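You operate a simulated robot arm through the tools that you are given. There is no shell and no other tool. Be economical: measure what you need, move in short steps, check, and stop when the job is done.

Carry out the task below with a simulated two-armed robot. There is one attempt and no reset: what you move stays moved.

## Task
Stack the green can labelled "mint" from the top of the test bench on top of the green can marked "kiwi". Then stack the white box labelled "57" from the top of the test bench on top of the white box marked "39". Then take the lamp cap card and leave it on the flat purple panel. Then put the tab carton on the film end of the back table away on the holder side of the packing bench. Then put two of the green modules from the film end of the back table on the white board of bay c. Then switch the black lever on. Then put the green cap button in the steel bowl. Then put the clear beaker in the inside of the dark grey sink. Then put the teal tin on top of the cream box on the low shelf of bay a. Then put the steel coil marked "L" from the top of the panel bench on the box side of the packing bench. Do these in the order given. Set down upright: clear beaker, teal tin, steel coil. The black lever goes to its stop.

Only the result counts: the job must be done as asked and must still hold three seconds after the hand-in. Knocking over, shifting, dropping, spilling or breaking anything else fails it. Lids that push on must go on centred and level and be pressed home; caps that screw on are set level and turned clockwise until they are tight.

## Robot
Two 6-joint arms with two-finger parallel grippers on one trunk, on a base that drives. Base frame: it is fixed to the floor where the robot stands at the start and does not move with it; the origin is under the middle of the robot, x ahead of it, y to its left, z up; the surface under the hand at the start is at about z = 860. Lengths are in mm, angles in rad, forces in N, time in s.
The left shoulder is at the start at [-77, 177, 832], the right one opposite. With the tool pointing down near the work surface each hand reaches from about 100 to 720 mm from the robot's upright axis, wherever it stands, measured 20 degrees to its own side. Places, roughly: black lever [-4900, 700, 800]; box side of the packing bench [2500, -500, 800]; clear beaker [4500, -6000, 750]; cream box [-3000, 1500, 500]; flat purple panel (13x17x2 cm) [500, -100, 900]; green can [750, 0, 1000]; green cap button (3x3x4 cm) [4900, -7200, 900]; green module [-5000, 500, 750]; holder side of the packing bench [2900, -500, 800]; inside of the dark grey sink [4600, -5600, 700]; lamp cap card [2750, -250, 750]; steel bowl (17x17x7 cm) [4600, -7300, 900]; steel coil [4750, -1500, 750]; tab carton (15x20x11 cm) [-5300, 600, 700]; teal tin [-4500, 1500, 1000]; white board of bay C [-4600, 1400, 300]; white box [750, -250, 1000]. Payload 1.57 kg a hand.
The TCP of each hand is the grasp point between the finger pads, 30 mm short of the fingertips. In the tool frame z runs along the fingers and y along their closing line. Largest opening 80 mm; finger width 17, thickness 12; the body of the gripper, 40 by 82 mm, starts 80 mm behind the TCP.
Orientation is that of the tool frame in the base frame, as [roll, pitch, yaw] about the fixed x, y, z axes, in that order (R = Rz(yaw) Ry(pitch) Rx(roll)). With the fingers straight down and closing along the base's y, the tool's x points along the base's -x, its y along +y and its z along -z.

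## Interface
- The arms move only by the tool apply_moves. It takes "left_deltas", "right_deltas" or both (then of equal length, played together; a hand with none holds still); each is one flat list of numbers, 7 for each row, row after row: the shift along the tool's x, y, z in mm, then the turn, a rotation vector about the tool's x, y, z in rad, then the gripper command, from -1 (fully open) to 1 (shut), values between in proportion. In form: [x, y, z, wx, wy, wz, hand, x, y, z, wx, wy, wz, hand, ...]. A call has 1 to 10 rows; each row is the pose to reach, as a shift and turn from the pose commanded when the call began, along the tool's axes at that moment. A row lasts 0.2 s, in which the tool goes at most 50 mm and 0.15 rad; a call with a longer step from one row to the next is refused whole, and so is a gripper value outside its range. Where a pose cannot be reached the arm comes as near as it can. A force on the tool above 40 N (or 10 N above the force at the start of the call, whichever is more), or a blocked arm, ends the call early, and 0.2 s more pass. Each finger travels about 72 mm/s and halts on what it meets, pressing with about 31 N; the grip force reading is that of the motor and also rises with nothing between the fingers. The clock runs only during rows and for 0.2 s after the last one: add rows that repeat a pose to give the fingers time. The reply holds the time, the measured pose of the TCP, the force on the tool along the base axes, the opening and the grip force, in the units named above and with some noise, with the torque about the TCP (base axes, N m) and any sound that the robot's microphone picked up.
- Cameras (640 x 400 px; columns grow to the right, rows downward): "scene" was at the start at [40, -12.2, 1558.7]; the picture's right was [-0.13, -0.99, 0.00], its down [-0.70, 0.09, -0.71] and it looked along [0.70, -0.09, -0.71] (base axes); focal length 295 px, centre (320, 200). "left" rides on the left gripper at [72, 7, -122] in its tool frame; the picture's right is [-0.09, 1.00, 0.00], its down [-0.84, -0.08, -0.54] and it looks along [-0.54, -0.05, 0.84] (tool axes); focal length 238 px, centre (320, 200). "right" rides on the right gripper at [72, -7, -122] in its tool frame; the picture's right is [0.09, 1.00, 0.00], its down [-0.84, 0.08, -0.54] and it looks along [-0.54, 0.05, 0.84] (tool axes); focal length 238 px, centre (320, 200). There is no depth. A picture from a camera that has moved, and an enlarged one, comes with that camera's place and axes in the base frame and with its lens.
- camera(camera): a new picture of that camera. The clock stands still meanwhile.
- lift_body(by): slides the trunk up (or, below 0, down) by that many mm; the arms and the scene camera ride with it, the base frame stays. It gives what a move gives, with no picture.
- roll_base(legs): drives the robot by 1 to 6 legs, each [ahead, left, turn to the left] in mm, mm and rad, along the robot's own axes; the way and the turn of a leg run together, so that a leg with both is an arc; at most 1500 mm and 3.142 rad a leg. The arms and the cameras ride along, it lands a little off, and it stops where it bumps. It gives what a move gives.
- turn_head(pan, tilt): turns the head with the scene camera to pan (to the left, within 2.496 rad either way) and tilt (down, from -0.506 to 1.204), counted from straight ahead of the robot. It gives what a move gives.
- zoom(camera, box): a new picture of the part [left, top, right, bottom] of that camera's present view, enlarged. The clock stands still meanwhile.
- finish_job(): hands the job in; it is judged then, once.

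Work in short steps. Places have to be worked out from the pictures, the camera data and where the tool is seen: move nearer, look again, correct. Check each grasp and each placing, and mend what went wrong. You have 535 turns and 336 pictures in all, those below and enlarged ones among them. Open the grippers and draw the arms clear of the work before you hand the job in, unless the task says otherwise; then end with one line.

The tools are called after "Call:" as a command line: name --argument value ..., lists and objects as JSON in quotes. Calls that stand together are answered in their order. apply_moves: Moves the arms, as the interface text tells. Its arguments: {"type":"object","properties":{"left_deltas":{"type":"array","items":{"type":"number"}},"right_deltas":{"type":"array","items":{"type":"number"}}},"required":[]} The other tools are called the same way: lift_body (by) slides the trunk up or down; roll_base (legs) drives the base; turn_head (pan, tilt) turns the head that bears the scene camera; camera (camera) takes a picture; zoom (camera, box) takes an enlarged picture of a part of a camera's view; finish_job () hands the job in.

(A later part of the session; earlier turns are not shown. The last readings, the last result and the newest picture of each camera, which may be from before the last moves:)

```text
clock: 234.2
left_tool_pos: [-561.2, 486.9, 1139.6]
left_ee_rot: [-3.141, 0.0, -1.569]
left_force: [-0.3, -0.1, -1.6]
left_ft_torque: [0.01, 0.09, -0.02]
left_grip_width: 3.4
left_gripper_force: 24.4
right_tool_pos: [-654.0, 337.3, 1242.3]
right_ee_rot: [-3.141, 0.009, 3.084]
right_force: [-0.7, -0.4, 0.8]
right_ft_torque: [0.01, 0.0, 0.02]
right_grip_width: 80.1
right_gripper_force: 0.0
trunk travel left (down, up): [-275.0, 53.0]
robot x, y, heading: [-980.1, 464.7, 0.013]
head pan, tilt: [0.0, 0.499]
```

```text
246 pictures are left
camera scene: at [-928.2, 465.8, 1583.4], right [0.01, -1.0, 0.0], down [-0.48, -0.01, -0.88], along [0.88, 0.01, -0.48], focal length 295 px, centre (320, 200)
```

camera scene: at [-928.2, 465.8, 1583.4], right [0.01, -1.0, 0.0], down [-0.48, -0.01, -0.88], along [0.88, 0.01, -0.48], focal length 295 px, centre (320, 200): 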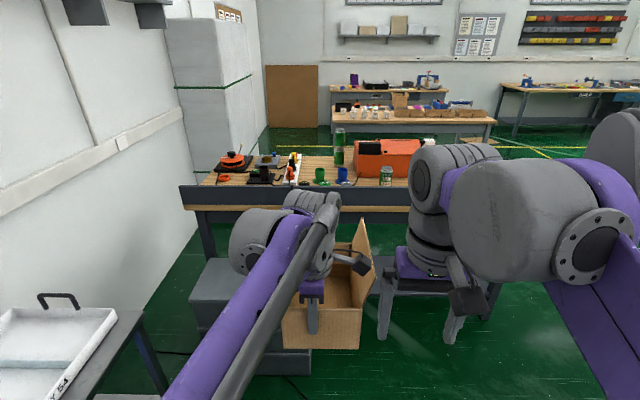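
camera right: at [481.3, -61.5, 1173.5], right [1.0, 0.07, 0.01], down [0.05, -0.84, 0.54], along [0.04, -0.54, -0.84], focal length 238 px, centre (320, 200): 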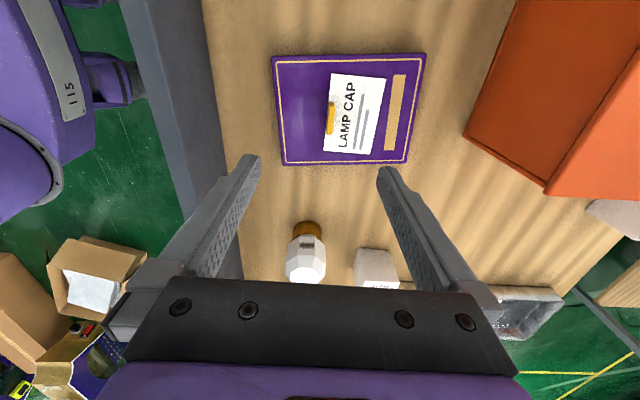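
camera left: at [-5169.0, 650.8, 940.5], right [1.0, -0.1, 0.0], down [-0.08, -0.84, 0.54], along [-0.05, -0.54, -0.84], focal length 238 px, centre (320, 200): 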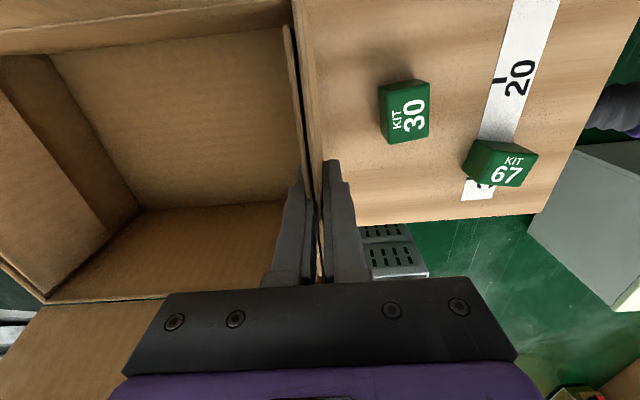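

Call:
roll_base --legs '[[780, -460, 0], [0, -1250, -0.013], [1500, 0, 0], [200, 0, 0], [0, 600, 0]]'

Call:
turn_head --pan 0 --tilt 0.55

Call:
camera --camera "scene"

```text
clock: 263.4
left_tool_pos: [1944.6, -618.2, 1138.4]
left_ee_rot: [3.14, 0.0, -1.576]
left_force: [1.2, -0.3, -0.6]
left_ft_torque: [-0.02, 0.06, 0.01]
left_grip_width: 3.6
left_gripper_force: 24.3
right_tool_pos: [1849.7, -763.7, 1241.5]
right_ee_rot: [3.142, 0.006, 3.077]
right_force: [0.2, -0.7, -1.1]
right_ft_torque: [-0.03, 0.0, 0.0]
right_grip_width: 80.0
right_gripper_force: 0.0
trunk travel left (down, up): [-275.0, 53.0]
robot x, y, heading: [1523.6, -632.4, 0.002]
head pan, tilt: [0.0, 0.499]
```

```text
clock: 264.0
left_tool_pos: [1943.8, -617.0, 1139.3]
left_ee_rot: [-3.141, -0.001, -1.576]
left_force: [0.6, 0.2, -0.6]
left_ft_torque: [-0.02, 0.15, 0.01]
left_grip_width: 3.5
left_gripper_force: 24.3
right_tool_pos: [1848.7, -765.4, 1241.8]
right_ee_rot: [-3.141, 0.008, 3.075]
right_force: [-0.1, -0.4, -0.1]
right_ft_torque: [-0.01, 0.0, 0.0]
right_grip_width: 80.1
right_gripper_force: 0.0
trunk travel left (down, up): [-275.0, 53.0]
robot x, y, heading: [1527.1, -631.9, 0.008]
head pan, tilt: [0.0, 0.55]
```

```text
245 pictures are left
camera scene: at [1574.9, -634.2, 1578.9], right [0.01, -1.0, 0.0], down [-0.52, 0.0, -0.85], along [0.85, 0.0, -0.52], focal length 295 px, centre (320, 200)
```

scene: 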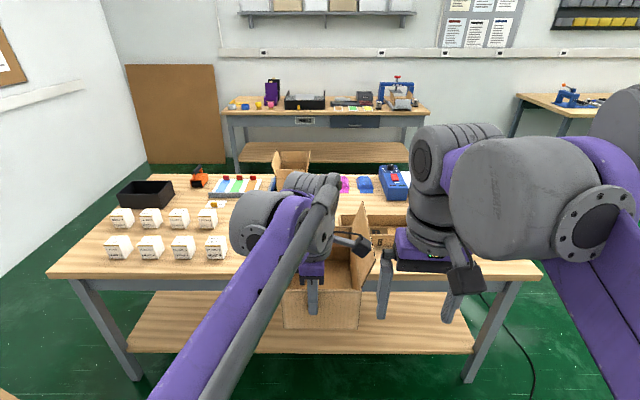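

Drive nearer to see the back half of the bench.

Call:
roll_base --legs '[[560, 0, 0]]'

Call:
turn_head --pan -0.35 --tilt 0.7

Call:
camera --camera "scene"

Call:
camera --camera "right"

```text
clock: 267.2
left_tool_pos: [2500.7, -614.2, 1139.7]
left_ee_rot: [-3.141, 0.0, -1.578]
left_force: [0.0, 0.3, -0.6]
left_ft_torque: [0.0, 0.08, 0.01]
left_grip_width: 3.5
left_gripper_force: 24.8
right_tool_pos: [2407.1, -760.9, 1241.3]
right_ee_rot: [3.14, 0.007, 3.078]
right_force: [-0.2, -0.7, -0.1]
right_ft_torque: [0.03, -0.03, 0.01]
right_grip_width: 80.1
right_gripper_force: 0.0
trunk travel left (down, up): [-275.0, 53.0]
robot x, y, heading: [2082.6, -625.1, 0.008]
head pan, tilt: [0.0, 0.55]
```

```text
clock: 268.1
left_tool_pos: [2501.4, -615.3, 1137.8]
left_ee_rot: [3.141, 0.0, -1.575]
left_force: [-0.5, 0.6, -0.8]
left_ft_torque: [0.0, 0.1, 0.0]
left_grip_width: 3.7
left_gripper_force: 24.1
right_tool_pos: [2406.2, -761.3, 1241.8]
right_ee_rot: [-3.141, 0.007, 3.077]
right_force: [0.4, 0.0, 0.1]
right_ft_torque: [0.03, -0.02, 0.04]
right_grip_width: 80.2
right_gripper_force: 0.0
trunk travel left (down, up): [-275.0, 53.0]
robot x, y, heading: [2081.8, -627.1, 0.002]
head pan, tilt: [-0.351, 0.7]
```

```text
244 pictures are left
camera scene: at [2122.6, -660.4, 1565.7], right [-0.34, -0.94, 0.0], down [-0.61, 0.22, -0.77], along [0.72, -0.26, -0.64], focal length 295 px, centre (320, 200)
```

scene: 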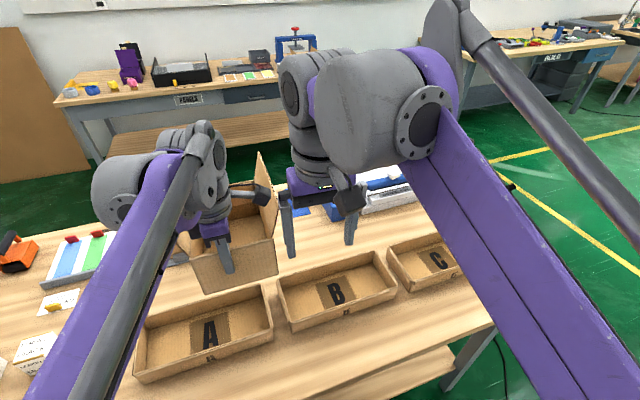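

```text
243 pictures are left
camera right: at [2334.2, -763.7, 1361.8], right [-0.03, 1.0, 0.0], down [0.84, 0.02, 0.55], along [0.55, 0.01, -0.84], focal length 238 px, centre (320, 200)
```

right: 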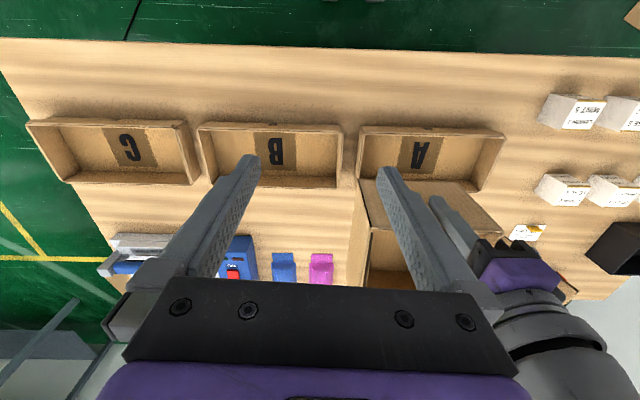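

Free strip lies at x≈2650–2890, y≈-500…-1000, in front of the bags. I'll turn the carton 90° so it sits at x≈2740–2890. First move the right hand aside, then rotate the left tool.

Call:
apply_moves --right_deltas '[10, -45, -5, 0, 0, 0, -1, 20, -90, -10, 0, 0, 0, -1, 30, -135, -10, 0, 0, 0, -1, 40, -180, -10, 0, 0, 0, -1, 50, -220, -10, 0, 0, 0, -1]'

Call:
apply_moves --left_deltas '[0, 0, 0, 0, 0, 0.15, 1, 0, 0, 0, 0, 0, 0.3, 1, 0, 0, 0, 0, 0, 0.45, 1, 0, 0, 0, 0, 0, 0.6, 1, 0, 0, 0, 0, 0, 0.75, 1, 0, 0, 0, 0, 0, 0.9, 1, 0, 0, 0, 0, 0, 1.05, 1, 0, 0, 0, 0, 0, 1.2, 1, 0, 0, 0, 0, 0, 1.35, 1, 0, 0, 0, 0, 0, 1.5, 1]'

Call:
camera --camera "scene"

```text
clock: 269.3
left_tool_pos: [2501.9, -614.7, 1138.2]
left_ee_rot: [3.141, -0.001, -1.577]
left_force: [0.1, 0.5, -1.0]
left_ft_torque: [0.02, 0.09, 0.01]
left_grip_width: 3.6
left_gripper_force: 24.4
right_tool_pos: [2343.6, -978.3, 1251.3]
right_ee_rot: [3.141, 0.008, 3.078]
right_force: [0.1, -0.7, -0.1]
right_ft_torque: [0.0, -0.02, -0.01]
right_grip_width: 79.9
right_gripper_force: 0.1
trunk travel left (down, up): [-275.0, 53.0]
robot x, y, heading: [2085.2, -631.6, 0.002]
head pan, tilt: [-0.351, 0.7]
```

```text
clock: 271.5
left_tool_pos: [2501.7, -615.1, 1136.6]
left_ee_rot: [3.139, 0.0, -3.081]
left_force: [0.4, -0.3, -0.3]
left_ft_torque: [0.11, -0.03, 0.01]
left_grip_width: 3.7
left_gripper_force: 24.7
right_tool_pos: [2342.7, -977.8, 1251.2]
right_ee_rot: [-3.14, 0.007, 3.077]
right_force: [-0.4, -0.8, -0.2]
right_ft_torque: [0.01, -0.01, -0.02]
right_grip_width: 80.0
right_gripper_force: 0.1
trunk travel left (down, up): [-275.0, 53.0]
robot x, y, heading: [2081.6, -628.4, 0.003]
head pan, tilt: [-0.351, 0.7]
```

```text
242 pictures are left
camera scene: at [2122.7, -660.4, 1565.7], right [-0.34, -0.94, 0.0], down [-0.61, 0.22, -0.76], along [0.72, -0.26, -0.64], focal length 295 px, centre (320, 200)
```

scene: 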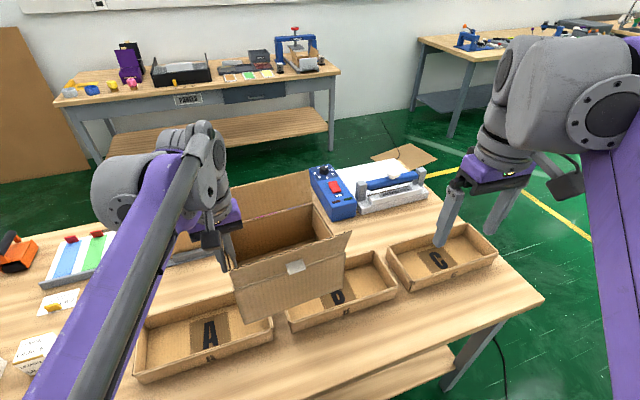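

Now drive 100 mm ahead and 130 mm right, and lower the trunk 60 mm, keeping the carton high.

Call:
roll_base --legs '[[100, -130, 0]]'

Call:
lift_body --by -60

```text
clock: 273.2
left_tool_pos: [2601.3, -743.2, 1139.0]
left_ee_rot: [3.141, 0.0, -3.079]
left_force: [-0.8, 0.0, -1.0]
left_ft_torque: [0.11, -0.02, -0.03]
left_grip_width: 4.0
left_gripper_force: 24.3
right_tool_pos: [2443.1, -1106.2, 1250.3]
right_ee_rot: [-3.141, 0.009, 3.077]
right_force: [0.6, 0.7, 0.5]
right_ft_torque: [0.0, -0.01, -0.03]
right_grip_width: 80.1
right_gripper_force: 0.0
trunk travel left (down, up): [-275.0, 53.0]
robot x, y, heading: [2185.7, -757.6, 0.003]
head pan, tilt: [-0.351, 0.7]
```

```text
clock: 274.2
left_tool_pos: [2602.3, -743.1, 1078.0]
left_ee_rot: [-3.141, -0.001, -3.076]
left_force: [-0.6, -0.6, -0.5]
left_ft_torque: [0.06, 0.01, -0.01]
left_grip_width: 3.7
left_gripper_force: 24.8
right_tool_pos: [2443.7, -1106.0, 1190.9]
right_ee_rot: [-3.14, 0.006, 3.077]
right_force: [0.2, -0.4, -0.5]
right_ft_torque: [0.01, 0.03, 0.0]
right_grip_width: 79.9
right_gripper_force: 0.1
trunk travel left (down, up): [-215.0, 113.0]
robot x, y, heading: [2182.8, -755.3, 0.005]
head pan, tilt: [-0.351, 0.7]
```

Call:
apply_moves --left_deltas '[-40, 16, 5, 0, 0, 0.02, 1, -80, 32, 10, 0, 0, 0.04, 1, -120, 48, 20, 0, 0, 0.06, 1, -160, 64, 40, 0, 0, 0.065, 1, -195, 78, 70, 0, 0, 0.065, 1, -226, 90, 105, 0, 0, 0.065, 1]'

Call:
camera --camera "scene"

Call:
camera --camera "left"

```text
clock: 275.6
left_tool_pos: [2795.7, -638.1, 963.6]
left_ee_rot: [3.141, 0.0, -3.141]
left_force: [-0.3, -0.3, -0.7]
left_ft_torque: [0.08, 0.03, 0.0]
left_grip_width: 3.7
left_gripper_force: 24.2
left hand out of reach, approached as far as the arm can: row 5, 6
right_tool_pos: [2442.0, -1106.4, 1190.9]
right_ee_rot: [-3.139, 0.01, 3.077]
right_force: [0.7, 0.8, -0.3]
right_ft_torque: [-0.03, 0.0, -0.02]
right_grip_width: 79.9
right_gripper_force: 0.0
trunk travel left (down, up): [-215.0, 113.0]
robot x, y, heading: [2185.5, -757.3, 0.007]
head pan, tilt: [-0.351, 0.7]
```

```text
241 pictures are left
camera scene: at [2223.1, -788.8, 1503.6], right [-0.34, -0.94, 0.0], down [-0.61, 0.22, -0.77], along [0.72, -0.26, -0.64], focal length 295 px, centre (320, 200)
```

scene: 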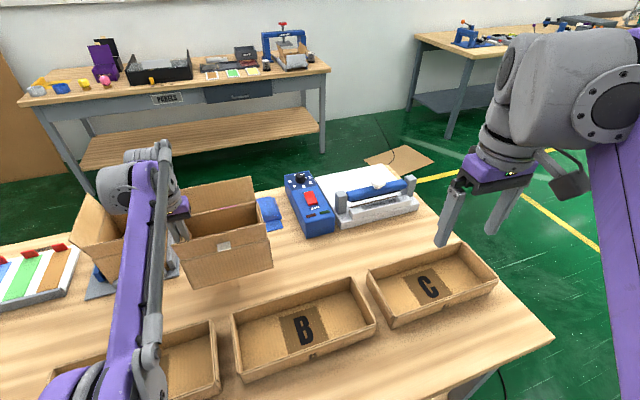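

```text
240 pictures are left
camera left: at [2724.1, -631.7, 1085.9], right [0.09, 1.0, 0.0], down [0.84, -0.08, 0.54], along [0.54, -0.05, -0.84], focal length 238 px, centre (320, 200)
```

left: 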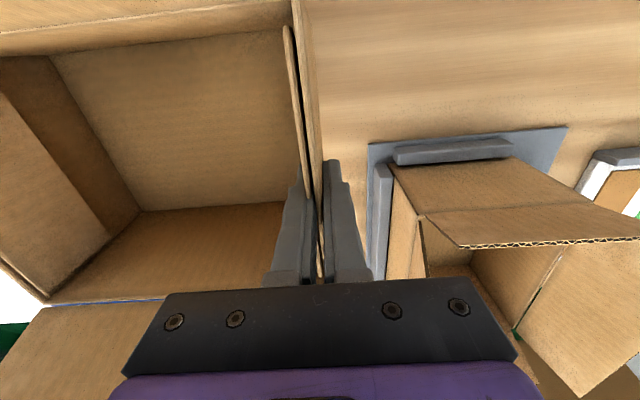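

Lower further, then reach the last 25 mm forward.

Call:
apply_moves --left_deltas '[0, 0, 25, 0, 0, 0, 1, 0, 0, 48, 0, 0, 0, 1, -12, 0, 52, 0, 0, 0, 1, -25, 0, 55, 0, 0, 0, 1]'

Call:
zoom --camera "scene" --box '[60, 160, 300, 320]'

```text
clock: 276.6
left_tool_pos: [2821.8, -636.2, 908.0]
left_ee_rot: [3.14, -0.002, -3.141]
left_force: [-0.1, 0.2, -0.9]
left_ft_torque: [0.06, 0.0, 0.03]
left_grip_width: 3.5
left_gripper_force: 24.5
right_tool_pos: [2443.4, -1106.9, 1189.9]
right_ee_rot: [-3.14, 0.008, 3.078]
right_force: [0.3, 1.1, 0.8]
right_ft_torque: [-0.01, 0.02, 0.02]
right_grip_width: 80.2
right_gripper_force: 0.0
trunk travel left (down, up): [-215.0, 113.0]
robot x, y, heading: [2182.8, -758.9, 0.008]
head pan, tilt: [-0.351, 0.7]
```

```text
2.50 times, centred on (180, 240) of scene
camera zoom: at [2225.0, -789.3, 1503.6], right [-0.34, -0.94, 0.0], down [-0.61, 0.22, -0.76], along [0.72, -0.26, -0.64], focal length 737 px, centre (670, 100)
```

zoom: 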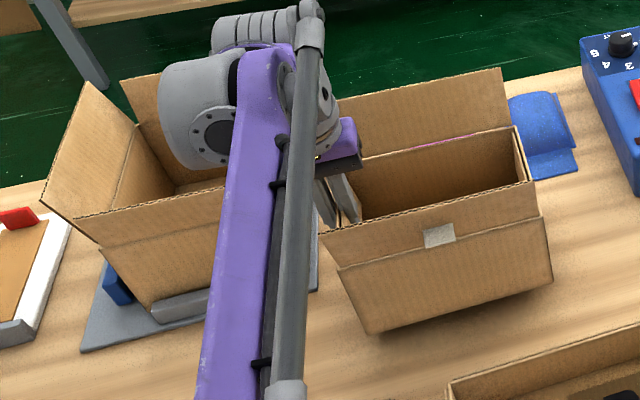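

Lower gently until contact.

Call:
apply_moves --left_deltas '[0, 0, 6, 0, 0, 0, 1, 0, 0, 12, 0, 0, 0, 1, 0, 0, 16, 0, 0, 0, 1]'

Call:
zoom --camera "scene" --box '[60, 160, 300, 320]'

```text
clock: 277.4
left_tool_pos: [2821.1, -636.7, 893.0]
left_ee_rot: [3.141, -0.001, 3.14]
left_force: [0.7, 0.0, -0.8]
left_ft_torque: [0.09, -0.05, -0.02]
left_grip_width: 3.8
left_gripper_force: 24.6
right_tool_pos: [2444.1, -1105.7, 1190.7]
right_ee_rot: [3.141, 0.007, 3.076]
right_force: [-0.5, 0.2, -0.5]
right_ft_torque: [0.03, 0.0, -0.03]
right_grip_width: 79.9
right_gripper_force: 0.0
trunk travel left (down, up): [-215.0, 113.0]
robot x, y, heading: [2183.2, -760.7, 0.005]
head pan, tilt: [-0.351, 0.7]
```

```text
2.50 times, centred on (180, 240) of scene
camera zoom: at [2224.5, -789.3, 1503.6], right [-0.34, -0.94, 0.0], down [-0.61, 0.22, -0.76], along [0.72, -0.26, -0.64], focal length 737 px, centre (670, 100)
```

zoom: 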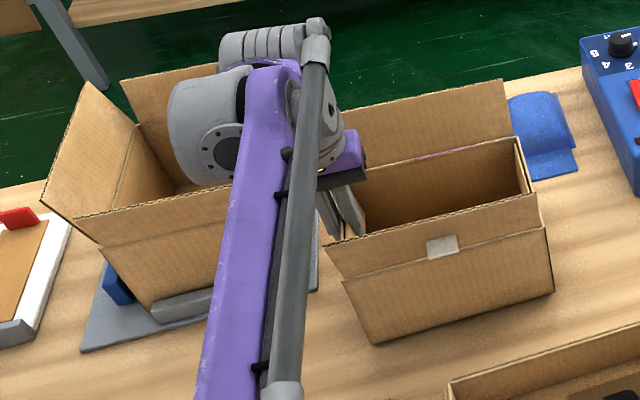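

Call:
apply_moves --left_deltas '[0, 0, 3, 0, 0, 0, 1, 0, 0, 6, 0, 0, 0, 1, 0, 0, 9, 0, 0, 0, 1]'

```text
clock: 278.2
left_tool_pos: [2819.7, -636.7, 885.7]
left_ee_rot: [3.14, 0.003, 3.141]
left_force: [9.8, 1.5, 27.3]
left_ft_torque: [-0.46, -0.07, -0.01]
left_grip_width: 4.0
left_gripper_force: 24.6
right_tool_pos: [2442.9, -1107.4, 1191.3]
right_ee_rot: [3.141, 0.008, 3.076]
right_force: [-0.3, 0.2, -0.9]
right_ft_torque: [0.02, -0.01, 0.05]
right_grip_width: 79.9
right_gripper_force: 0.1
trunk travel left (down, up): [-215.0, 113.0]
robot x, y, heading: [2182.0, -755.3, 0.003]
head pan, tilt: [-0.351, 0.7]
```

Contact. Unload, open partially and lift out.

Call:
apply_moves --left_deltas '[0, 0, -2, 0, 0, 0, 1, 0, 0, -2, 0, 0, 0, 0.5, 0, 0, -2, 0, 0, 0, 0.2, 0, 0, -2, 0, 0, 0, 0.2, 0, 0, -40, 0, 0, 0, 0.2, 0, 0, -85, 0, 0, 0, 0.2, 0, 0, -130, 0, 0, 0, 0.2]'

Call:
camera --camera "left"

Call:
zoom --camera "scene" --box '[60, 160, 300, 320]'

```text
clock: 279.9
left_tool_pos: [2793.4, -636.0, 990.7]
left_ee_rot: [-3.141, 0.001, -3.14]
left_force: [0.0, 0.2, 0.0]
left_ft_torque: [0.01, -0.02, 0.02]
left_grip_width: 32.3
left_gripper_force: 0.1
left hand out of reach, approached as far as the arm can: row 6, 7
right_tool_pos: [2442.4, -1107.7, 1191.7]
right_ee_rot: [3.141, 0.008, 3.077]
right_force: [-0.2, 0.3, 0.1]
right_ft_torque: [0.01, 0.0, 0.0]
right_grip_width: 79.8
right_gripper_force: 0.1
trunk travel left (down, up): [-215.0, 113.0]
robot x, y, heading: [2186.1, -758.1, 0.002]
head pan, tilt: [-0.351, 0.7]
```

```text
237 pictures are left
camera left: at [2721.6, -630.0, 1111.0], right [0.09, 1.0, 0.0], down [0.84, -0.08, 0.54], along [0.54, -0.05, -0.84], focal length 238 px, centre (320, 200)
```

left: 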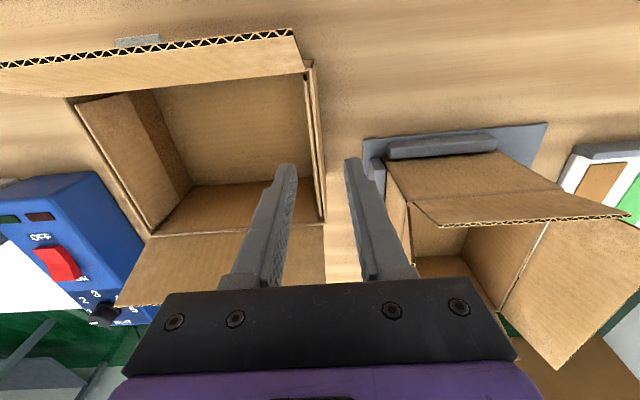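

```text
2.50 times, centred on (180, 240) of scene
camera zoom: at [2222.4, -789.5, 1503.7], right [-0.34, -0.94, 0.0], down [-0.6, 0.22, -0.77], along [0.72, -0.26, -0.64], focal length 737 px, centre (670, 100)
```

zoom: 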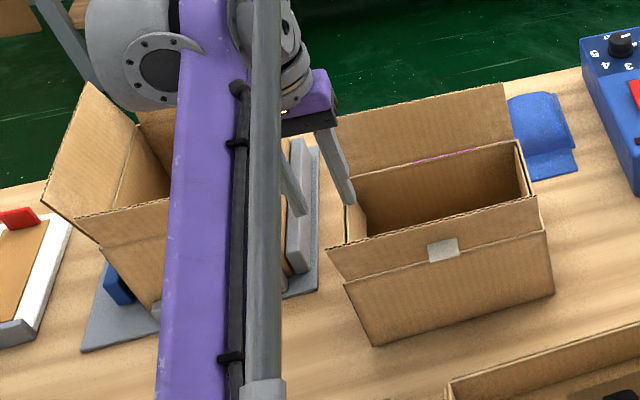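

Carton placed. Retract the left arm and restore travel poses.

Call:
apply_moves --left_deltas '[20, 0, -30, 0, 0, 0, 0.2, 50, 0, -60, 0, 0, 0, 0.2, 90, 0, -80, 0, 0, 0, -1, 135, 0, -90, 0, 0, 0, -1, 180, 0, -100, 0, 0, 0, -1, 225, 10, -110, 0, 0, 0, -1]' --right_deltas '[0, 45, 0, 0, 0, 0, -1, 0, 90, 0, 0, 0, 0, -1, 0, 135, 0, 0, 0, 0, -1, 0, 160, 0, 0, 0, 0, -1, 0, 160, 0, 0, 0, 0, -1, 0, 160, 0, 0, 0, 0, -1]'

Call:
lift_body --by 60

Call:
roll_base --legs '[[-660, 0, 0], [0, -480, 0], [-1500, 0, 0], [-230, 0, 0], [0, 1250, 0]]'

```text
clock: 281.2
left_tool_pos: [2567.5, -625.5, 1097.7]
left_ee_rot: [3.141, -0.001, 3.141]
left_force: [0.5, 0.2, 0.1]
left_ft_torque: [-0.01, -0.02, 0.01]
left_grip_width: 80.1
left_gripper_force: 0.1
right_tool_pos: [2451.0, -946.0, 1190.3]
right_ee_rot: [3.141, 0.008, 3.079]
right_force: [-1.2, 0.7, 0.4]
right_ft_torque: [0.03, -0.02, 0.0]
right_grip_width: 80.1
right_gripper_force: 0.0
trunk travel left (down, up): [-215.0, 113.0]
robot x, y, heading: [2186.7, -761.0, 0.009]
head pan, tilt: [-0.351, 0.7]
```

```text
clock: 282.2
left_tool_pos: [2568.8, -624.8, 1158.3]
left_ee_rot: [3.14, 0.0, -3.141]
left_force: [0.0, -0.4, 0.8]
left_ft_torque: [0.0, 0.01, -0.02]
left_grip_width: 79.9
left_gripper_force: 0.0
right_tool_pos: [2452.4, -945.7, 1251.2]
right_ee_rot: [3.14, 0.006, 3.077]
right_force: [0.2, -0.3, 0.8]
right_ft_torque: [-0.01, -0.03, -0.02]
right_grip_width: 80.0
right_gripper_force: 0.1
trunk travel left (down, up): [-275.0, 53.0]
robot x, y, heading: [2187.1, -757.3, 0.005]
head pan, tilt: [-0.351, 0.7]
```

```text
clock: 309.2
left_tool_pos: [187.3, 142.9, 1159.0]
left_ee_rot: [-3.141, 0.0, 3.138]
left_force: [0.1, 0.5, 0.3]
left_ft_torque: [0.0, -0.03, -0.01]
left_grip_width: 80.1
left_gripper_force: 0.2
right_tool_pos: [72.2, -180.2, 1251.5]
right_ee_rot: [-3.142, 0.007, 3.074]
right_force: [0.3, -0.3, 0.5]
right_ft_torque: [0.01, -0.07, 0.01]
right_grip_width: 80.0
right_gripper_force: 0.1
trunk travel left (down, up): [-275.0, 53.0]
robot x, y, heading: [-202.4, 6.8, 0.006]
head pan, tilt: [-0.351, 0.7]
```

Now head back to the film end of the back table.

Call:
roll_base --legs '[[-250, 340, 0], [0, 0, 3.14], [1450, 0, 0], [1350, -240, 0], [1380, 0, 0]]'

Call:
lift_body --by -120

Call:
turn_head --pan 0 --tilt 0.85

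Call:
camera --camera "scene"

Call:
camera --camera "left"

Call:
camera --camera "right"

```text
clock: 339.8
left_tool_pos: [-4998.0, 482.0, 1158.6]
left_ee_rot: [3.141, -0.001, -0.011]
left_force: [0.0, 0.1, 0.2]
left_ft_torque: [-0.03, 0.02, 0.0]
left_grip_width: 80.1
left_gripper_force: 0.0
right_tool_pos: [-4878.9, 804.1, 1250.7]
right_ee_rot: [3.141, 0.008, -0.077]
right_force: [0.1, 0.4, -0.3]
right_ft_torque: [0.0, 0.0, 0.03]
right_grip_width: 80.1
right_gripper_force: 0.0
trunk travel left (down, up): [-275.0, 53.0]
robot x, y, heading: [-4610.0, 608.7, 3.137]
head pan, tilt: [-0.351, 0.7]
```

```text
clock: 341.3
left_tool_pos: [-4998.7, 481.6, 1036.6]
left_ee_rot: [-3.141, 0.0, -0.008]
left_force: [0.4, 0.9, -0.1]
left_ft_torque: [-0.01, -0.02, 0.03]
left_grip_width: 80.0
left_gripper_force: 0.1
right_tool_pos: [-4879.6, 802.2, 1132.2]
right_ee_rot: [3.141, 0.006, -0.076]
right_force: [-0.5, -0.2, -0.4]
right_ft_torque: [0.01, -0.03, -0.03]
right_grip_width: 80.2
right_gripper_force: 0.1
trunk travel left (down, up): [-155.0, 173.0]
robot x, y, heading: [-4611.1, 612.4, 3.139]
head pan, tilt: [-0.351, 0.7]
```

```text
clock: 342.2
left_tool_pos: [-4998.6, 482.0, 1037.3]
left_ee_rot: [-3.141, -0.002, -0.012]
left_force: [-0.5, 0.9, 0.4]
left_ft_torque: [-0.03, -0.01, 0.02]
left_grip_width: 80.1
left_gripper_force: 0.1
right_tool_pos: [-4879.6, 802.3, 1130.9]
right_ee_rot: [-3.142, 0.008, -0.076]
right_force: [0.5, -0.4, 0.2]
right_ft_torque: [-0.05, 0.0, 0.0]
right_grip_width: 80.1
right_gripper_force: 0.1
trunk travel left (down, up): [-155.0, 173.0]
robot x, y, heading: [-4611.5, 612.6, 3.136]
head pan, tilt: [0.0, 0.85]
```

```text
235 pictures are left
camera scene: at [-4655.2, 609.7, 1433.4], right [0.01, 1.0, 0.0], down [0.75, 0.0, -0.66], along [-0.66, 0.0, -0.75], focal length 295 px, centre (320, 200)
```

scene: 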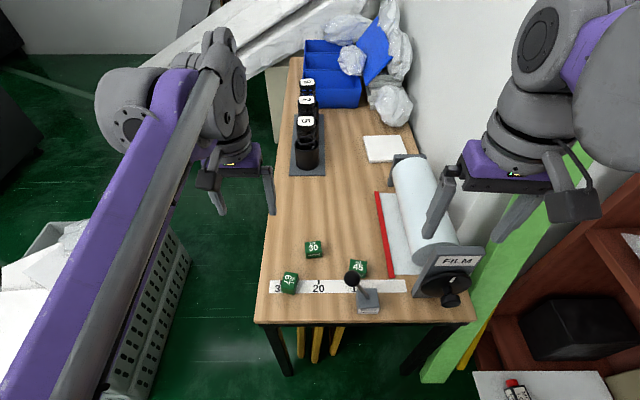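

```text
234 pictures are left
camera left: at [-4926.2, 472.9, 1160.1], right [-0.1, -0.99, 0.0], down [-0.84, 0.09, 0.54], along [-0.54, 0.06, -0.84], focal length 238 px, centre (320, 200)
```

left: 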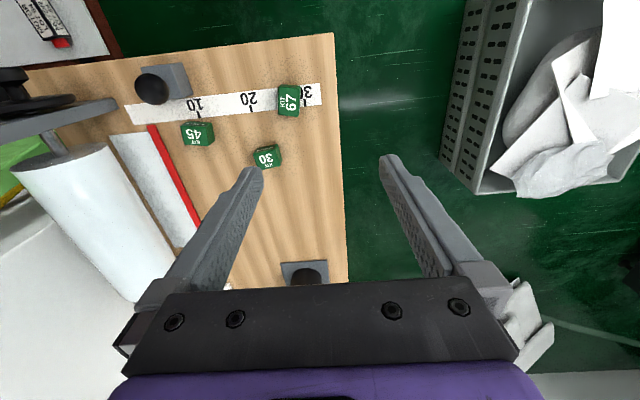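

```text
233 pictures are left
camera right: at [-4805.3, 803.3, 1251.3], right [0.02, -1.0, 0.0], down [-0.84, -0.01, 0.55], along [-0.55, -0.01, -0.84], focal length 238 px, centre (320, 200)
```

right: 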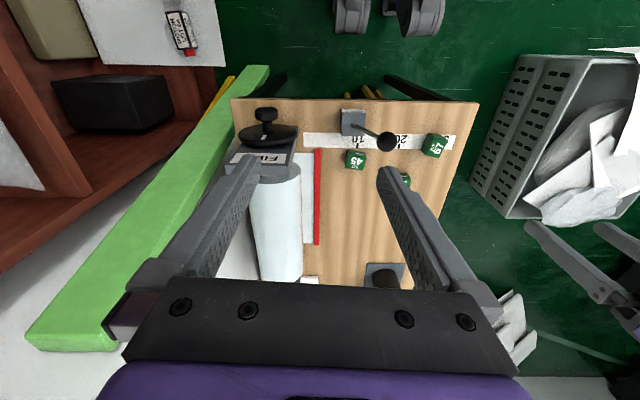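

Modules: 67 ≈(-4995,532), 30 ≈(-5096,597), 45 ≈(-5036,708). Take 67 with the left hand: move above it.

Call:
apply_moves --left_deltas '[1, -17, 40, 0, 0, 0, -1, 2, -34, 80, 0, 0, 0, -1, 3, -50, 120, 0, 0, 0, -1, 3, -50, 165, 0, 0, 0, -1]'

Call:
camera --camera "left"

```text
clock: 343.2
left_tool_pos: [-4994.2, 531.4, 873.9]
left_ee_rot: [3.141, -0.001, -0.01]
left_force: [-0.2, 0.4, 0.1]
left_ft_torque: [0.01, -0.01, 0.03]
left_grip_width: 80.0
left_gripper_force: 0.1
right_tool_pos: [-4878.4, 802.6, 1131.1]
right_ee_rot: [-3.14, 0.006, -0.077]
right_force: [0.7, -0.4, 0.8]
right_ft_torque: [0.03, -0.02, -0.04]
right_grip_width: 80.2
right_gripper_force: 0.0
trunk travel left (down, up): [-155.0, 173.0]
robot x, y, heading: [-4612.7, 611.8, 3.137]
head pan, tilt: [0.0, 0.85]
```

```text
232 pictures are left
camera left: at [-4921.8, 522.5, 995.2], right [-0.1, -0.99, 0.0], down [-0.84, 0.09, 0.54], along [-0.54, 0.06, -0.84], focal length 238 px, centre (320, 200)
```

left: 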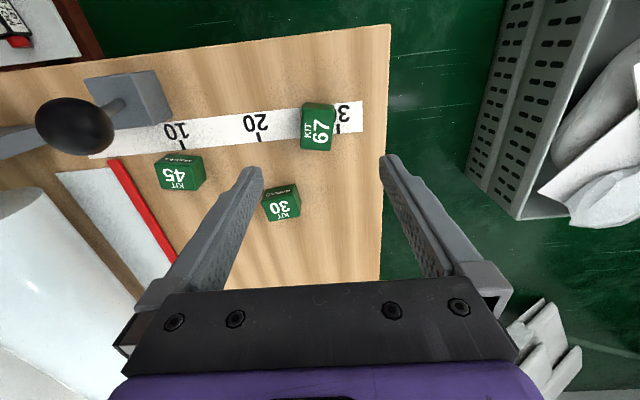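

Call:
apply_moves --left_deltas '[-6, -1, 40, 0, 0, 0, -1, -6, -1, 80, 0, 0, 0, -1, -6, -1, 110, 0, 0, 0, -1]'

Call:
camera --camera "left"

Call:
zoom --camera "scene" --box '[240, 220, 400, 320]'

```text
clock: 344.0
left_tool_pos: [-5000.6, 532.4, 762.5]
left_ee_rot: [-3.141, -0.001, -0.01]
left_force: [-0.9, -0.8, -0.6]
left_ft_torque: [-0.01, -0.04, 0.0]
left_grip_width: 79.9
left_gripper_force: 0.0
right_tool_pos: [-4879.8, 803.0, 1130.8]
right_ee_rot: [3.14, 0.005, -0.077]
right_force: [-0.6, 0.4, -0.5]
right_ft_torque: [-0.02, -0.02, 0.0]
right_grip_width: 80.0
right_gripper_force: 0.0
trunk travel left (down, up): [-155.0, 173.0]
robot x, y, heading: [-4612.1, 611.8, 3.139]
head pan, tilt: [0.0, 0.85]
```

```text
231 pictures are left
camera left: at [-4928.0, 523.8, 884.5], right [-0.1, -0.99, 0.0], down [-0.84, 0.09, 0.54], along [-0.54, 0.06, -0.84], focal length 238 px, centre (320, 200)
```

left: 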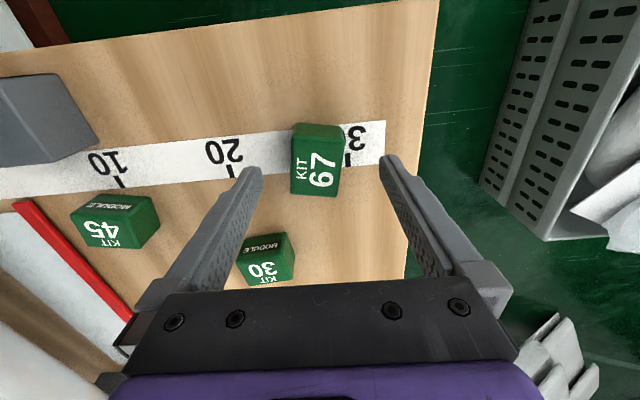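

```text
4.00 times, centred on (320, 270) of scene
camera zoom: at [-4655.7, 609.7, 1433.3], right [0.01, 1.0, 0.0], down [0.75, 0.0, -0.66], along [-0.66, 0.0, -0.75], focal length 1179 px, centre (320, -80)
```

zoom: 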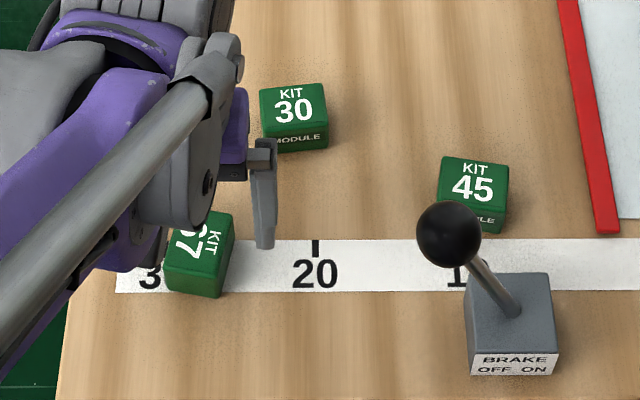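

Aligned on module 67. Descend to ~738 and close.

Call:
apply_moves --left_deltas '[-2, -1, 12, 0, 0, 0, -1, -3, -2, 24, 0, 0, 0, -1, -3, -2, 24, 0, 0, 0, 0, -3, -2, 24, 0, 0, 0, 1, -3, -2, 24, 0, 0, 0, 1, -3, -2, 24, 0, 0, 0, 1]'

Call:
camera --camera "left"

```text
clock: 345.4
left_tool_pos: [-5003.4, 534.1, 739.5]
left_ee_rot: [-3.141, -0.001, -0.009]
left_force: [0.1, -0.2, -0.1]
left_ft_torque: [-0.01, 0.01, 0.0]
left_grip_width: 35.2
left_gripper_force: 30.7
right_tool_pos: [-4878.8, 804.5, 1131.5]
right_ee_rot: [3.141, 0.009, -0.077]
right_force: [-0.1, -0.5, 0.0]
right_ft_torque: [-0.02, 0.02, -0.03]
right_grip_width: 79.9
right_gripper_force: 0.0
trunk travel left (down, up): [-155.0, 173.0]
robot x, y, heading: [-4611.1, 612.1, 3.138]
head pan, tilt: [0.0, 0.85]
```

```text
229 pictures are left
camera left: at [-4931.2, 525.9, 861.2], right [-0.1, -0.99, 0.0], down [-0.84, 0.09, 0.54], along [-0.54, 0.06, -0.84], focal length 238 px, centre (320, 200)
```

left: 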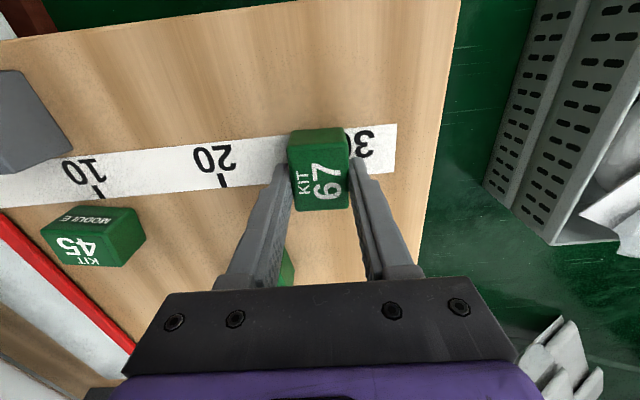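

Gripped (35 mm). Lift and take the left hand aside; then bring the right hand above module 30.

Call:
apply_moves --left_deltas '[0, 0, -30, 0, 0, 0, 1, 0, 0, -75, 0, 0, 0, 1, 15, 20, -115, 0, 0, 0, 1, 30, 45, -155, 0, 0, 0, 1, 50, 75, -195, 0, 0, 0, 1, 70, 105, -230, 0, 0, 0, 1]'

Call:
apply_moves --right_deltas '[-36, 25, 15, 0, 0, 0, -1, -72, 52, 30, 0, 0, 0, -1, -108, 80, 45, 0, 0, 0, -1, -144, 110, 60, 0, 0, 0, -1, -180, 140, 75, 0, 0, 0, -1, -210, 175, 90, 0, 0, 0, -1, -210, 185, 135, 0, 0, 0, -1, -210, 185, 180, 0, 0, 0, -1, -210, 185, 225, 0, 0, 0, -1]'

Call:
camera --camera "right"

```text
refused: row 5 steps farther than a row can; nothing moved
```

```text
clock: 347.4
left_tool_pos: [-5003.6, 534.3, 739.6]
left_ee_rot: [-3.139, 0.0, -0.011]
left_force: [-0.2, -0.1, 0.0]
left_ft_torque: [-0.01, 0.0, 0.0]
left_grip_width: 34.9
left_gripper_force: 30.9
right_tool_pos: [-5105.7, 635.2, 905.6]
right_ee_rot: [-3.141, 0.007, -0.074]
right_force: [-0.2, -0.1, 0.5]
right_ft_torque: [-0.02, 0.04, 0.06]
right_grip_width: 80.0
right_gripper_force: 0.1
trunk travel left (down, up): [-155.0, 173.0]
robot x, y, heading: [-4612.1, 612.3, 3.137]
head pan, tilt: [0.0, 0.85]
```

```text
228 pictures are left
camera right: at [-5031.6, 635.4, 1026.4], right [0.02, -1.0, 0.0], down [-0.84, -0.01, 0.55], along [-0.55, -0.01, -0.84], focal length 238 px, centre (320, 200)
```

right: 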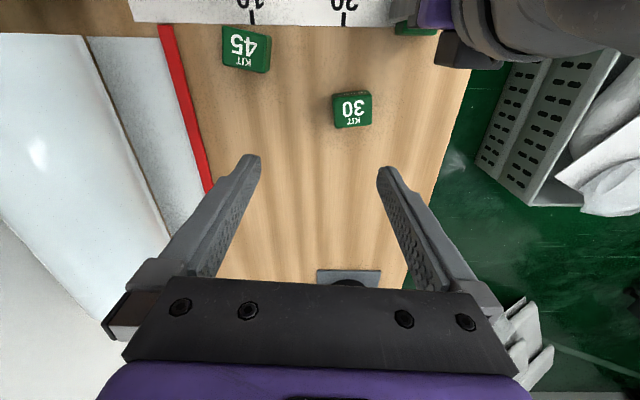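

The left move was refused (too large a step); redo it with smaller steps.

Call:
apply_moves --left_deltas '[0, 0, -30, 0, 0, 0, 1, 2, 10, -70, 0, 0, 0, 1, 10, 25, -105, 0, 0, 0, 1, 22, 48, -140, 0, 0, 0, 1, 36, 70, -175, 0, 0, 0, 1, 50, 95, -205, 0, 0, 0, 1]'

Call:
camera --camera "right"

```text
clock: 348.8
left_tool_pos: [-4952.4, 439.0, 945.0]
left_ee_rot: [3.141, 0.0, -0.013]
left_force: [0.0, -0.2, 0.1]
left_ft_torque: [-0.02, 0.03, -0.03]
left_grip_width: 35.1
left_gripper_force: 30.6
right_tool_pos: [-5104.9, 634.3, 907.7]
right_ee_rot: [-3.14, 0.008, -0.076]
right_force: [0.2, -0.5, -0.8]
right_ft_torque: [0.0, 0.01, 0.0]
right_grip_width: 79.8
right_gripper_force: 0.0
trunk travel left (down, up): [-155.0, 173.0]
robot x, y, heading: [-4607.8, 610.7, 3.136]
head pan, tilt: [0.0, 0.85]
```

```text
227 pictures are left
camera right: at [-5031.2, 635.3, 1027.1], right [0.02, -1.0, 0.0], down [-0.84, -0.01, 0.55], along [-0.55, -0.01, -0.84], focal length 238 px, centre (320, 200)
```

right: 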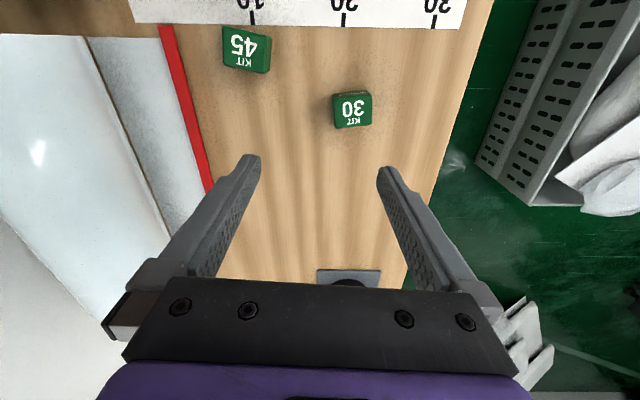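

Call:
apply_moves --right_deltas '[5, 18, 35, 0, 0, 0, -1, 11, 37, 70, 0, 0, 0, -1, 11, 37, 110, 0, 0, 0, -1, 11, 37, 145, 0, 0, 0, -1]'

Call:
camera --camera "right"

```text
clock: 349.8
left_tool_pos: [-4954.1, 440.1, 944.6]
left_ee_rot: [3.141, -0.001, -0.01]
left_force: [-0.1, 0.0, -1.3]
left_ft_torque: [0.0, 0.01, -0.01]
left_grip_width: 34.8
left_gripper_force: 31.3
right_tool_pos: [-5096.7, 595.8, 761.8]
right_ee_rot: [3.141, 0.009, -0.074]
right_force: [0.0, -1.0, 0.4]
right_ft_torque: [-0.02, -0.03, -0.02]
right_grip_width: 79.8
right_gripper_force: 0.0
trunk travel left (down, up): [-155.0, 173.0]
robot x, y, heading: [-4611.9, 608.8, 3.138]
head pan, tilt: [0.0, 0.85]
```

```text
226 pictures are left
camera right: at [-5023.2, 597.3, 881.7], right [0.02, -1.0, 0.0], down [-0.84, -0.01, 0.55], along [-0.55, -0.01, -0.84], focal length 238 px, centre (320, 200)
```

right: 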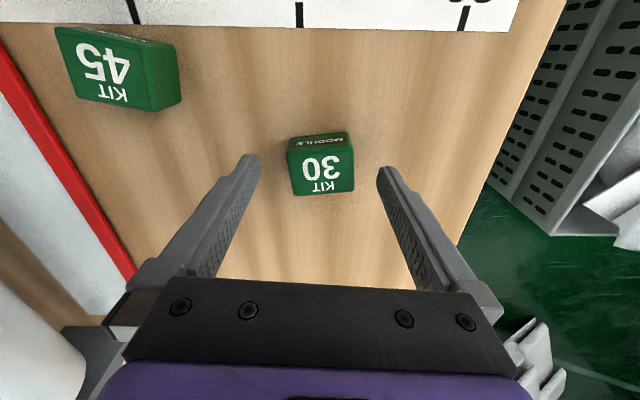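

Call:
apply_moves --right_deltas '[-1, 0, 12, 0, 0, 0, -1, -1, 0, 23, 0, 0, 0, -1, -1, 0, 23, 0, 0, 0, 0, -1, 0, 23, 0, 0, 0, 1, -1, 0, 23, 0, 0, 0, 1, -1, 0, 23, 0, 0, 0, 1, -1, 0, -10, 0, 0, 0, 1, -1, 0, -55, 0, 0, 0, 1]'

Call:
camera --camera "right"

```text
clock: 351.6
left_tool_pos: [-4952.5, 440.2, 945.2]
left_ee_rot: [3.141, 0.0, -0.011]
left_force: [0.2, 0.6, -0.4]
left_ft_torque: [-0.03, 0.01, 0.0]
left_grip_width: 34.9
left_gripper_force: 30.8
right_tool_pos: [-5096.2, 596.1, 817.1]
right_ee_rot: [3.141, 0.006, -0.077]
right_force: [0.6, -0.5, -1.4]
right_ft_torque: [0.02, 0.03, -0.01]
right_grip_width: 47.0
right_gripper_force: 30.7
trunk travel left (down, up): [-155.0, 173.0]
robot x, y, heading: [-4607.6, 610.9, 3.136]
head pan, tilt: [0.0, 0.85]
```

```text
225 pictures are left
camera right: at [-5022.6, 597.2, 938.1], right [0.02, -1.0, 0.0], down [-0.84, -0.01, 0.55], along [-0.55, -0.01, -0.84], focal length 238 px, centre (320, 200)
```

right: 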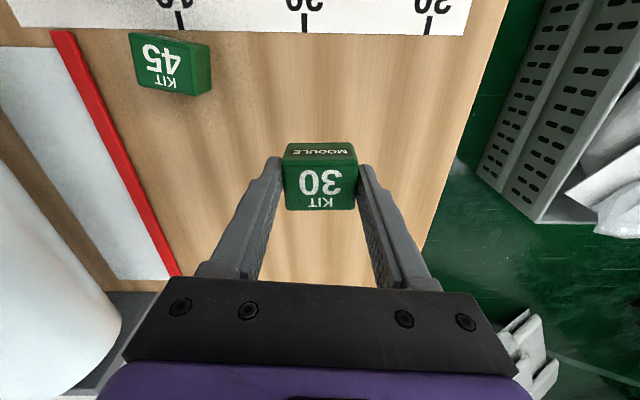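

Both modules held. Raise and tuck the hands, back off, and turn to face bay C.

Call:
apply_moves --right_deltas '[0, 0, -45, 0, 0, 0, 1, 20, 0, -85, 0, 0, 0, 1, 55, -20, -115, 0, 0, 0, 1, 90, -40, -145, 0, 0, 0, 1, 125, -60, -175, 0, 0, 0, 1, 155, -80, -205, 0, 0, 0, 1]' --left_deltas '[0, 0, -20, 0, 0, 0, 1, 0, 0, -40, 0, 0, 0, 1, 0, 0, -60, 0, 0, 0, 1, 0, 0, -75, 0, 0, 0, 1, 0, 0, -75, 0, 0, 0, 1, 0, 0, -75, 0, 0, 0, 1]'

Call:
roll_base --legs '[[-600, 0, 0], [0, 0, -1.568]]'

Call:
turn_head --pan 0.5 --tilt 0.6

Call:
camera --camera "scene"

```text
refused: row 3 steps farther than a row can; nothing moved
```

```text
clock: 358.8
left_tool_pos: [-4185.7, 950.7, 945.1]
left_ee_rot: [3.141, 0.001, -1.58]
left_force: [0.1, 0.5, -0.8]
left_ft_torque: [0.0, 0.02, 0.01]
left_grip_width: 35.0
left_gripper_force: 30.9
right_tool_pos: [-4028.3, 1095.1, 817.5]
right_ee_rot: [3.141, 0.007, -1.646]
right_force: [-0.2, -0.5, -0.9]
right_ft_torque: [0.01, 0.02, -0.01]
right_grip_width: 45.6
right_gripper_force: 31.3
trunk travel left (down, up): [-155.0, 173.0]
robot x, y, heading: [-4013.4, 605.2, 1.567]
head pan, tilt: [0.0, 0.85]
```

```text
clock: 359.7
left_tool_pos: [-4185.6, 950.7, 943.8]
left_ee_rot: [3.141, 0.001, -1.582]
left_force: [-0.4, 0.4, -0.1]
left_ft_torque: [-0.03, 0.02, -0.01]
left_grip_width: 34.9
left_gripper_force: 30.9
right_tool_pos: [-4028.9, 1093.8, 817.2]
right_ee_rot: [3.141, 0.007, -1.646]
right_force: [0.4, -0.3, -2.0]
right_ft_torque: [-0.03, 0.04, 0.03]
right_grip_width: 45.5
right_gripper_force: 31.2
trunk travel left (down, up): [-155.0, 173.0]
robot x, y, heading: [-4014.0, 609.1, 1.564]
head pan, tilt: [0.499, 0.6]
```

```text
224 pictures are left
camera scene: at [-4055.7, 651.0, 1454.2], right [0.88, 0.47, 0.0], down [0.27, -0.5, -0.82], along [-0.39, 0.73, -0.57], focal length 295 px, centre (320, 200)
```

scene: 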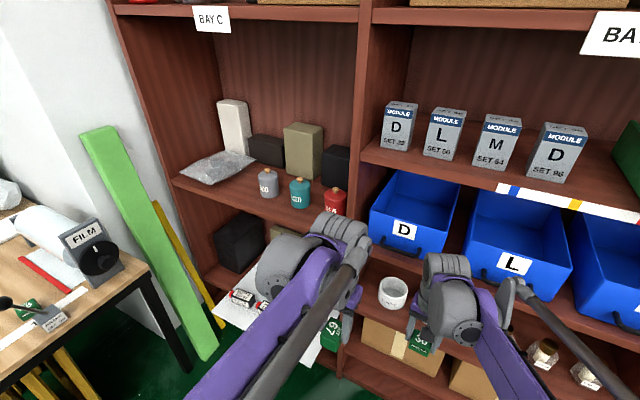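

Call:
zoom --camera "scene" --box '[160, 180, 400, 380]'

```text
2.00 times, centred on (280, 280) of scene
camera zoom: at [-4055.7, 651.0, 1454.2], right [0.88, 0.47, 0.0], down [0.27, -0.5, -0.82], along [-0.39, 0.73, -0.57], focal length 590 px, centre (400, 40)
```

zoom: 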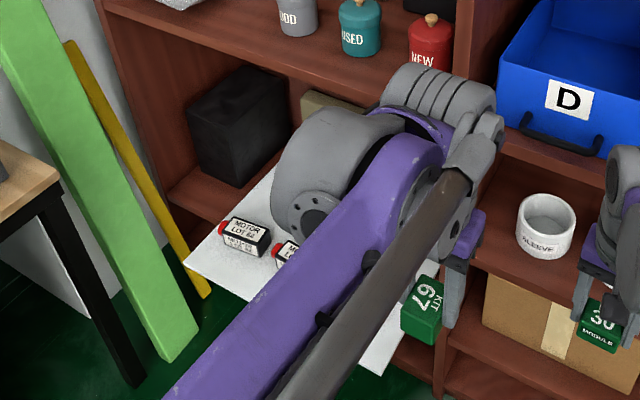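

Bay C's white board juts out at about y 1130–1470, x -4860…-4355, z≈300, with motor blocks along y≈1240; its right end looks free. Retract the right hand, then drive left to x≈-4290.

Call:
apply_moves --right_deltas '[45, 0, 0, 0, 0, 0, 1, 90, -10, -20, 0, 0, 0, 1, 130, -25, -40, 0, 0, 0, 1, 150, -40, -60, 0, 0, 0, 1]'

Call:
roll_base --legs '[[0, 270, 0]]'

Call:
turn_head --pan 0.2 --tilt 0.9

Call:
camera --camera "scene"

Call:
camera --camera "left"

```text
refused: row 2 steps farther than a row can; nothing moved
```

```text
clock: 362.6
left_tool_pos: [-4451.6, 951.9, 943.6]
left_ee_rot: [-3.142, -0.002, -1.583]
left_force: [-0.2, 0.1, -1.0]
left_ft_torque: [0.02, -0.01, -0.05]
left_grip_width: 35.4
left_gripper_force: 30.8
right_tool_pos: [-4296.3, 1096.3, 816.9]
right_ee_rot: [3.141, 0.009, -1.648]
right_force: [-0.5, 0.8, -0.4]
right_ft_torque: [0.01, 0.0, 0.0]
right_grip_width: 45.2
right_gripper_force: 30.7
trunk travel left (down, up): [-155.0, 173.0]
robot x, y, heading: [-4279.4, 612.2, 1.564]
head pan, tilt: [0.499, 0.6]
```

```text
clock: 363.4
left_tool_pos: [-4453.2, 952.6, 945.4]
left_ee_rot: [3.141, -0.001, -1.584]
left_force: [1.2, -0.6, 0.0]
left_ft_torque: [0.02, -0.01, 0.0]
left_grip_width: 34.9
left_gripper_force: 31.6
right_tool_pos: [-4295.9, 1096.6, 816.8]
right_ee_rot: [-3.14, 0.006, -1.649]
right_force: [0.0, -0.1, -0.6]
right_ft_torque: [0.03, 0.04, 0.0]
right_grip_width: 45.2
right_gripper_force: 31.1
trunk travel left (down, up): [-155.0, 173.0]
robot x, y, heading: [-4280.5, 610.8, 1.566]
head pan, tilt: [0.201, 0.901]
```

```text
222 pictures are left
camera scene: at [-4296.2, 648.8, 1429.5], right [0.98, 0.19, 0.0], down [0.15, -0.77, -0.62], along [-0.12, 0.61, -0.78], focal length 295 px, centre (320, 200)
```

scene: 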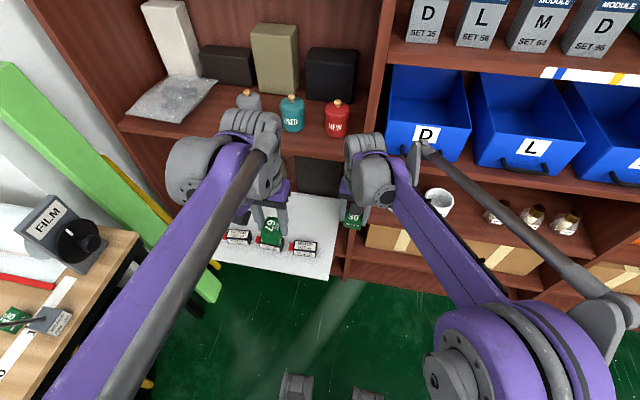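

```text
221 pictures are left
camera left: at [-4459.8, 879.7, 1066.2], right [-0.99, 0.1, 0.0], down [0.09, 0.84, 0.54], along [0.06, 0.54, -0.84], focal length 238 px, centre (320, 200)
```

left: 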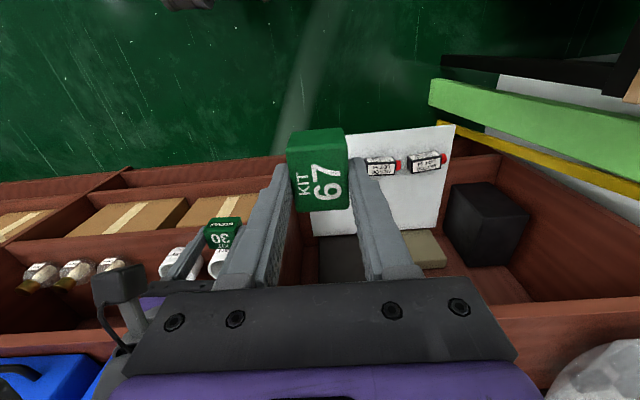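

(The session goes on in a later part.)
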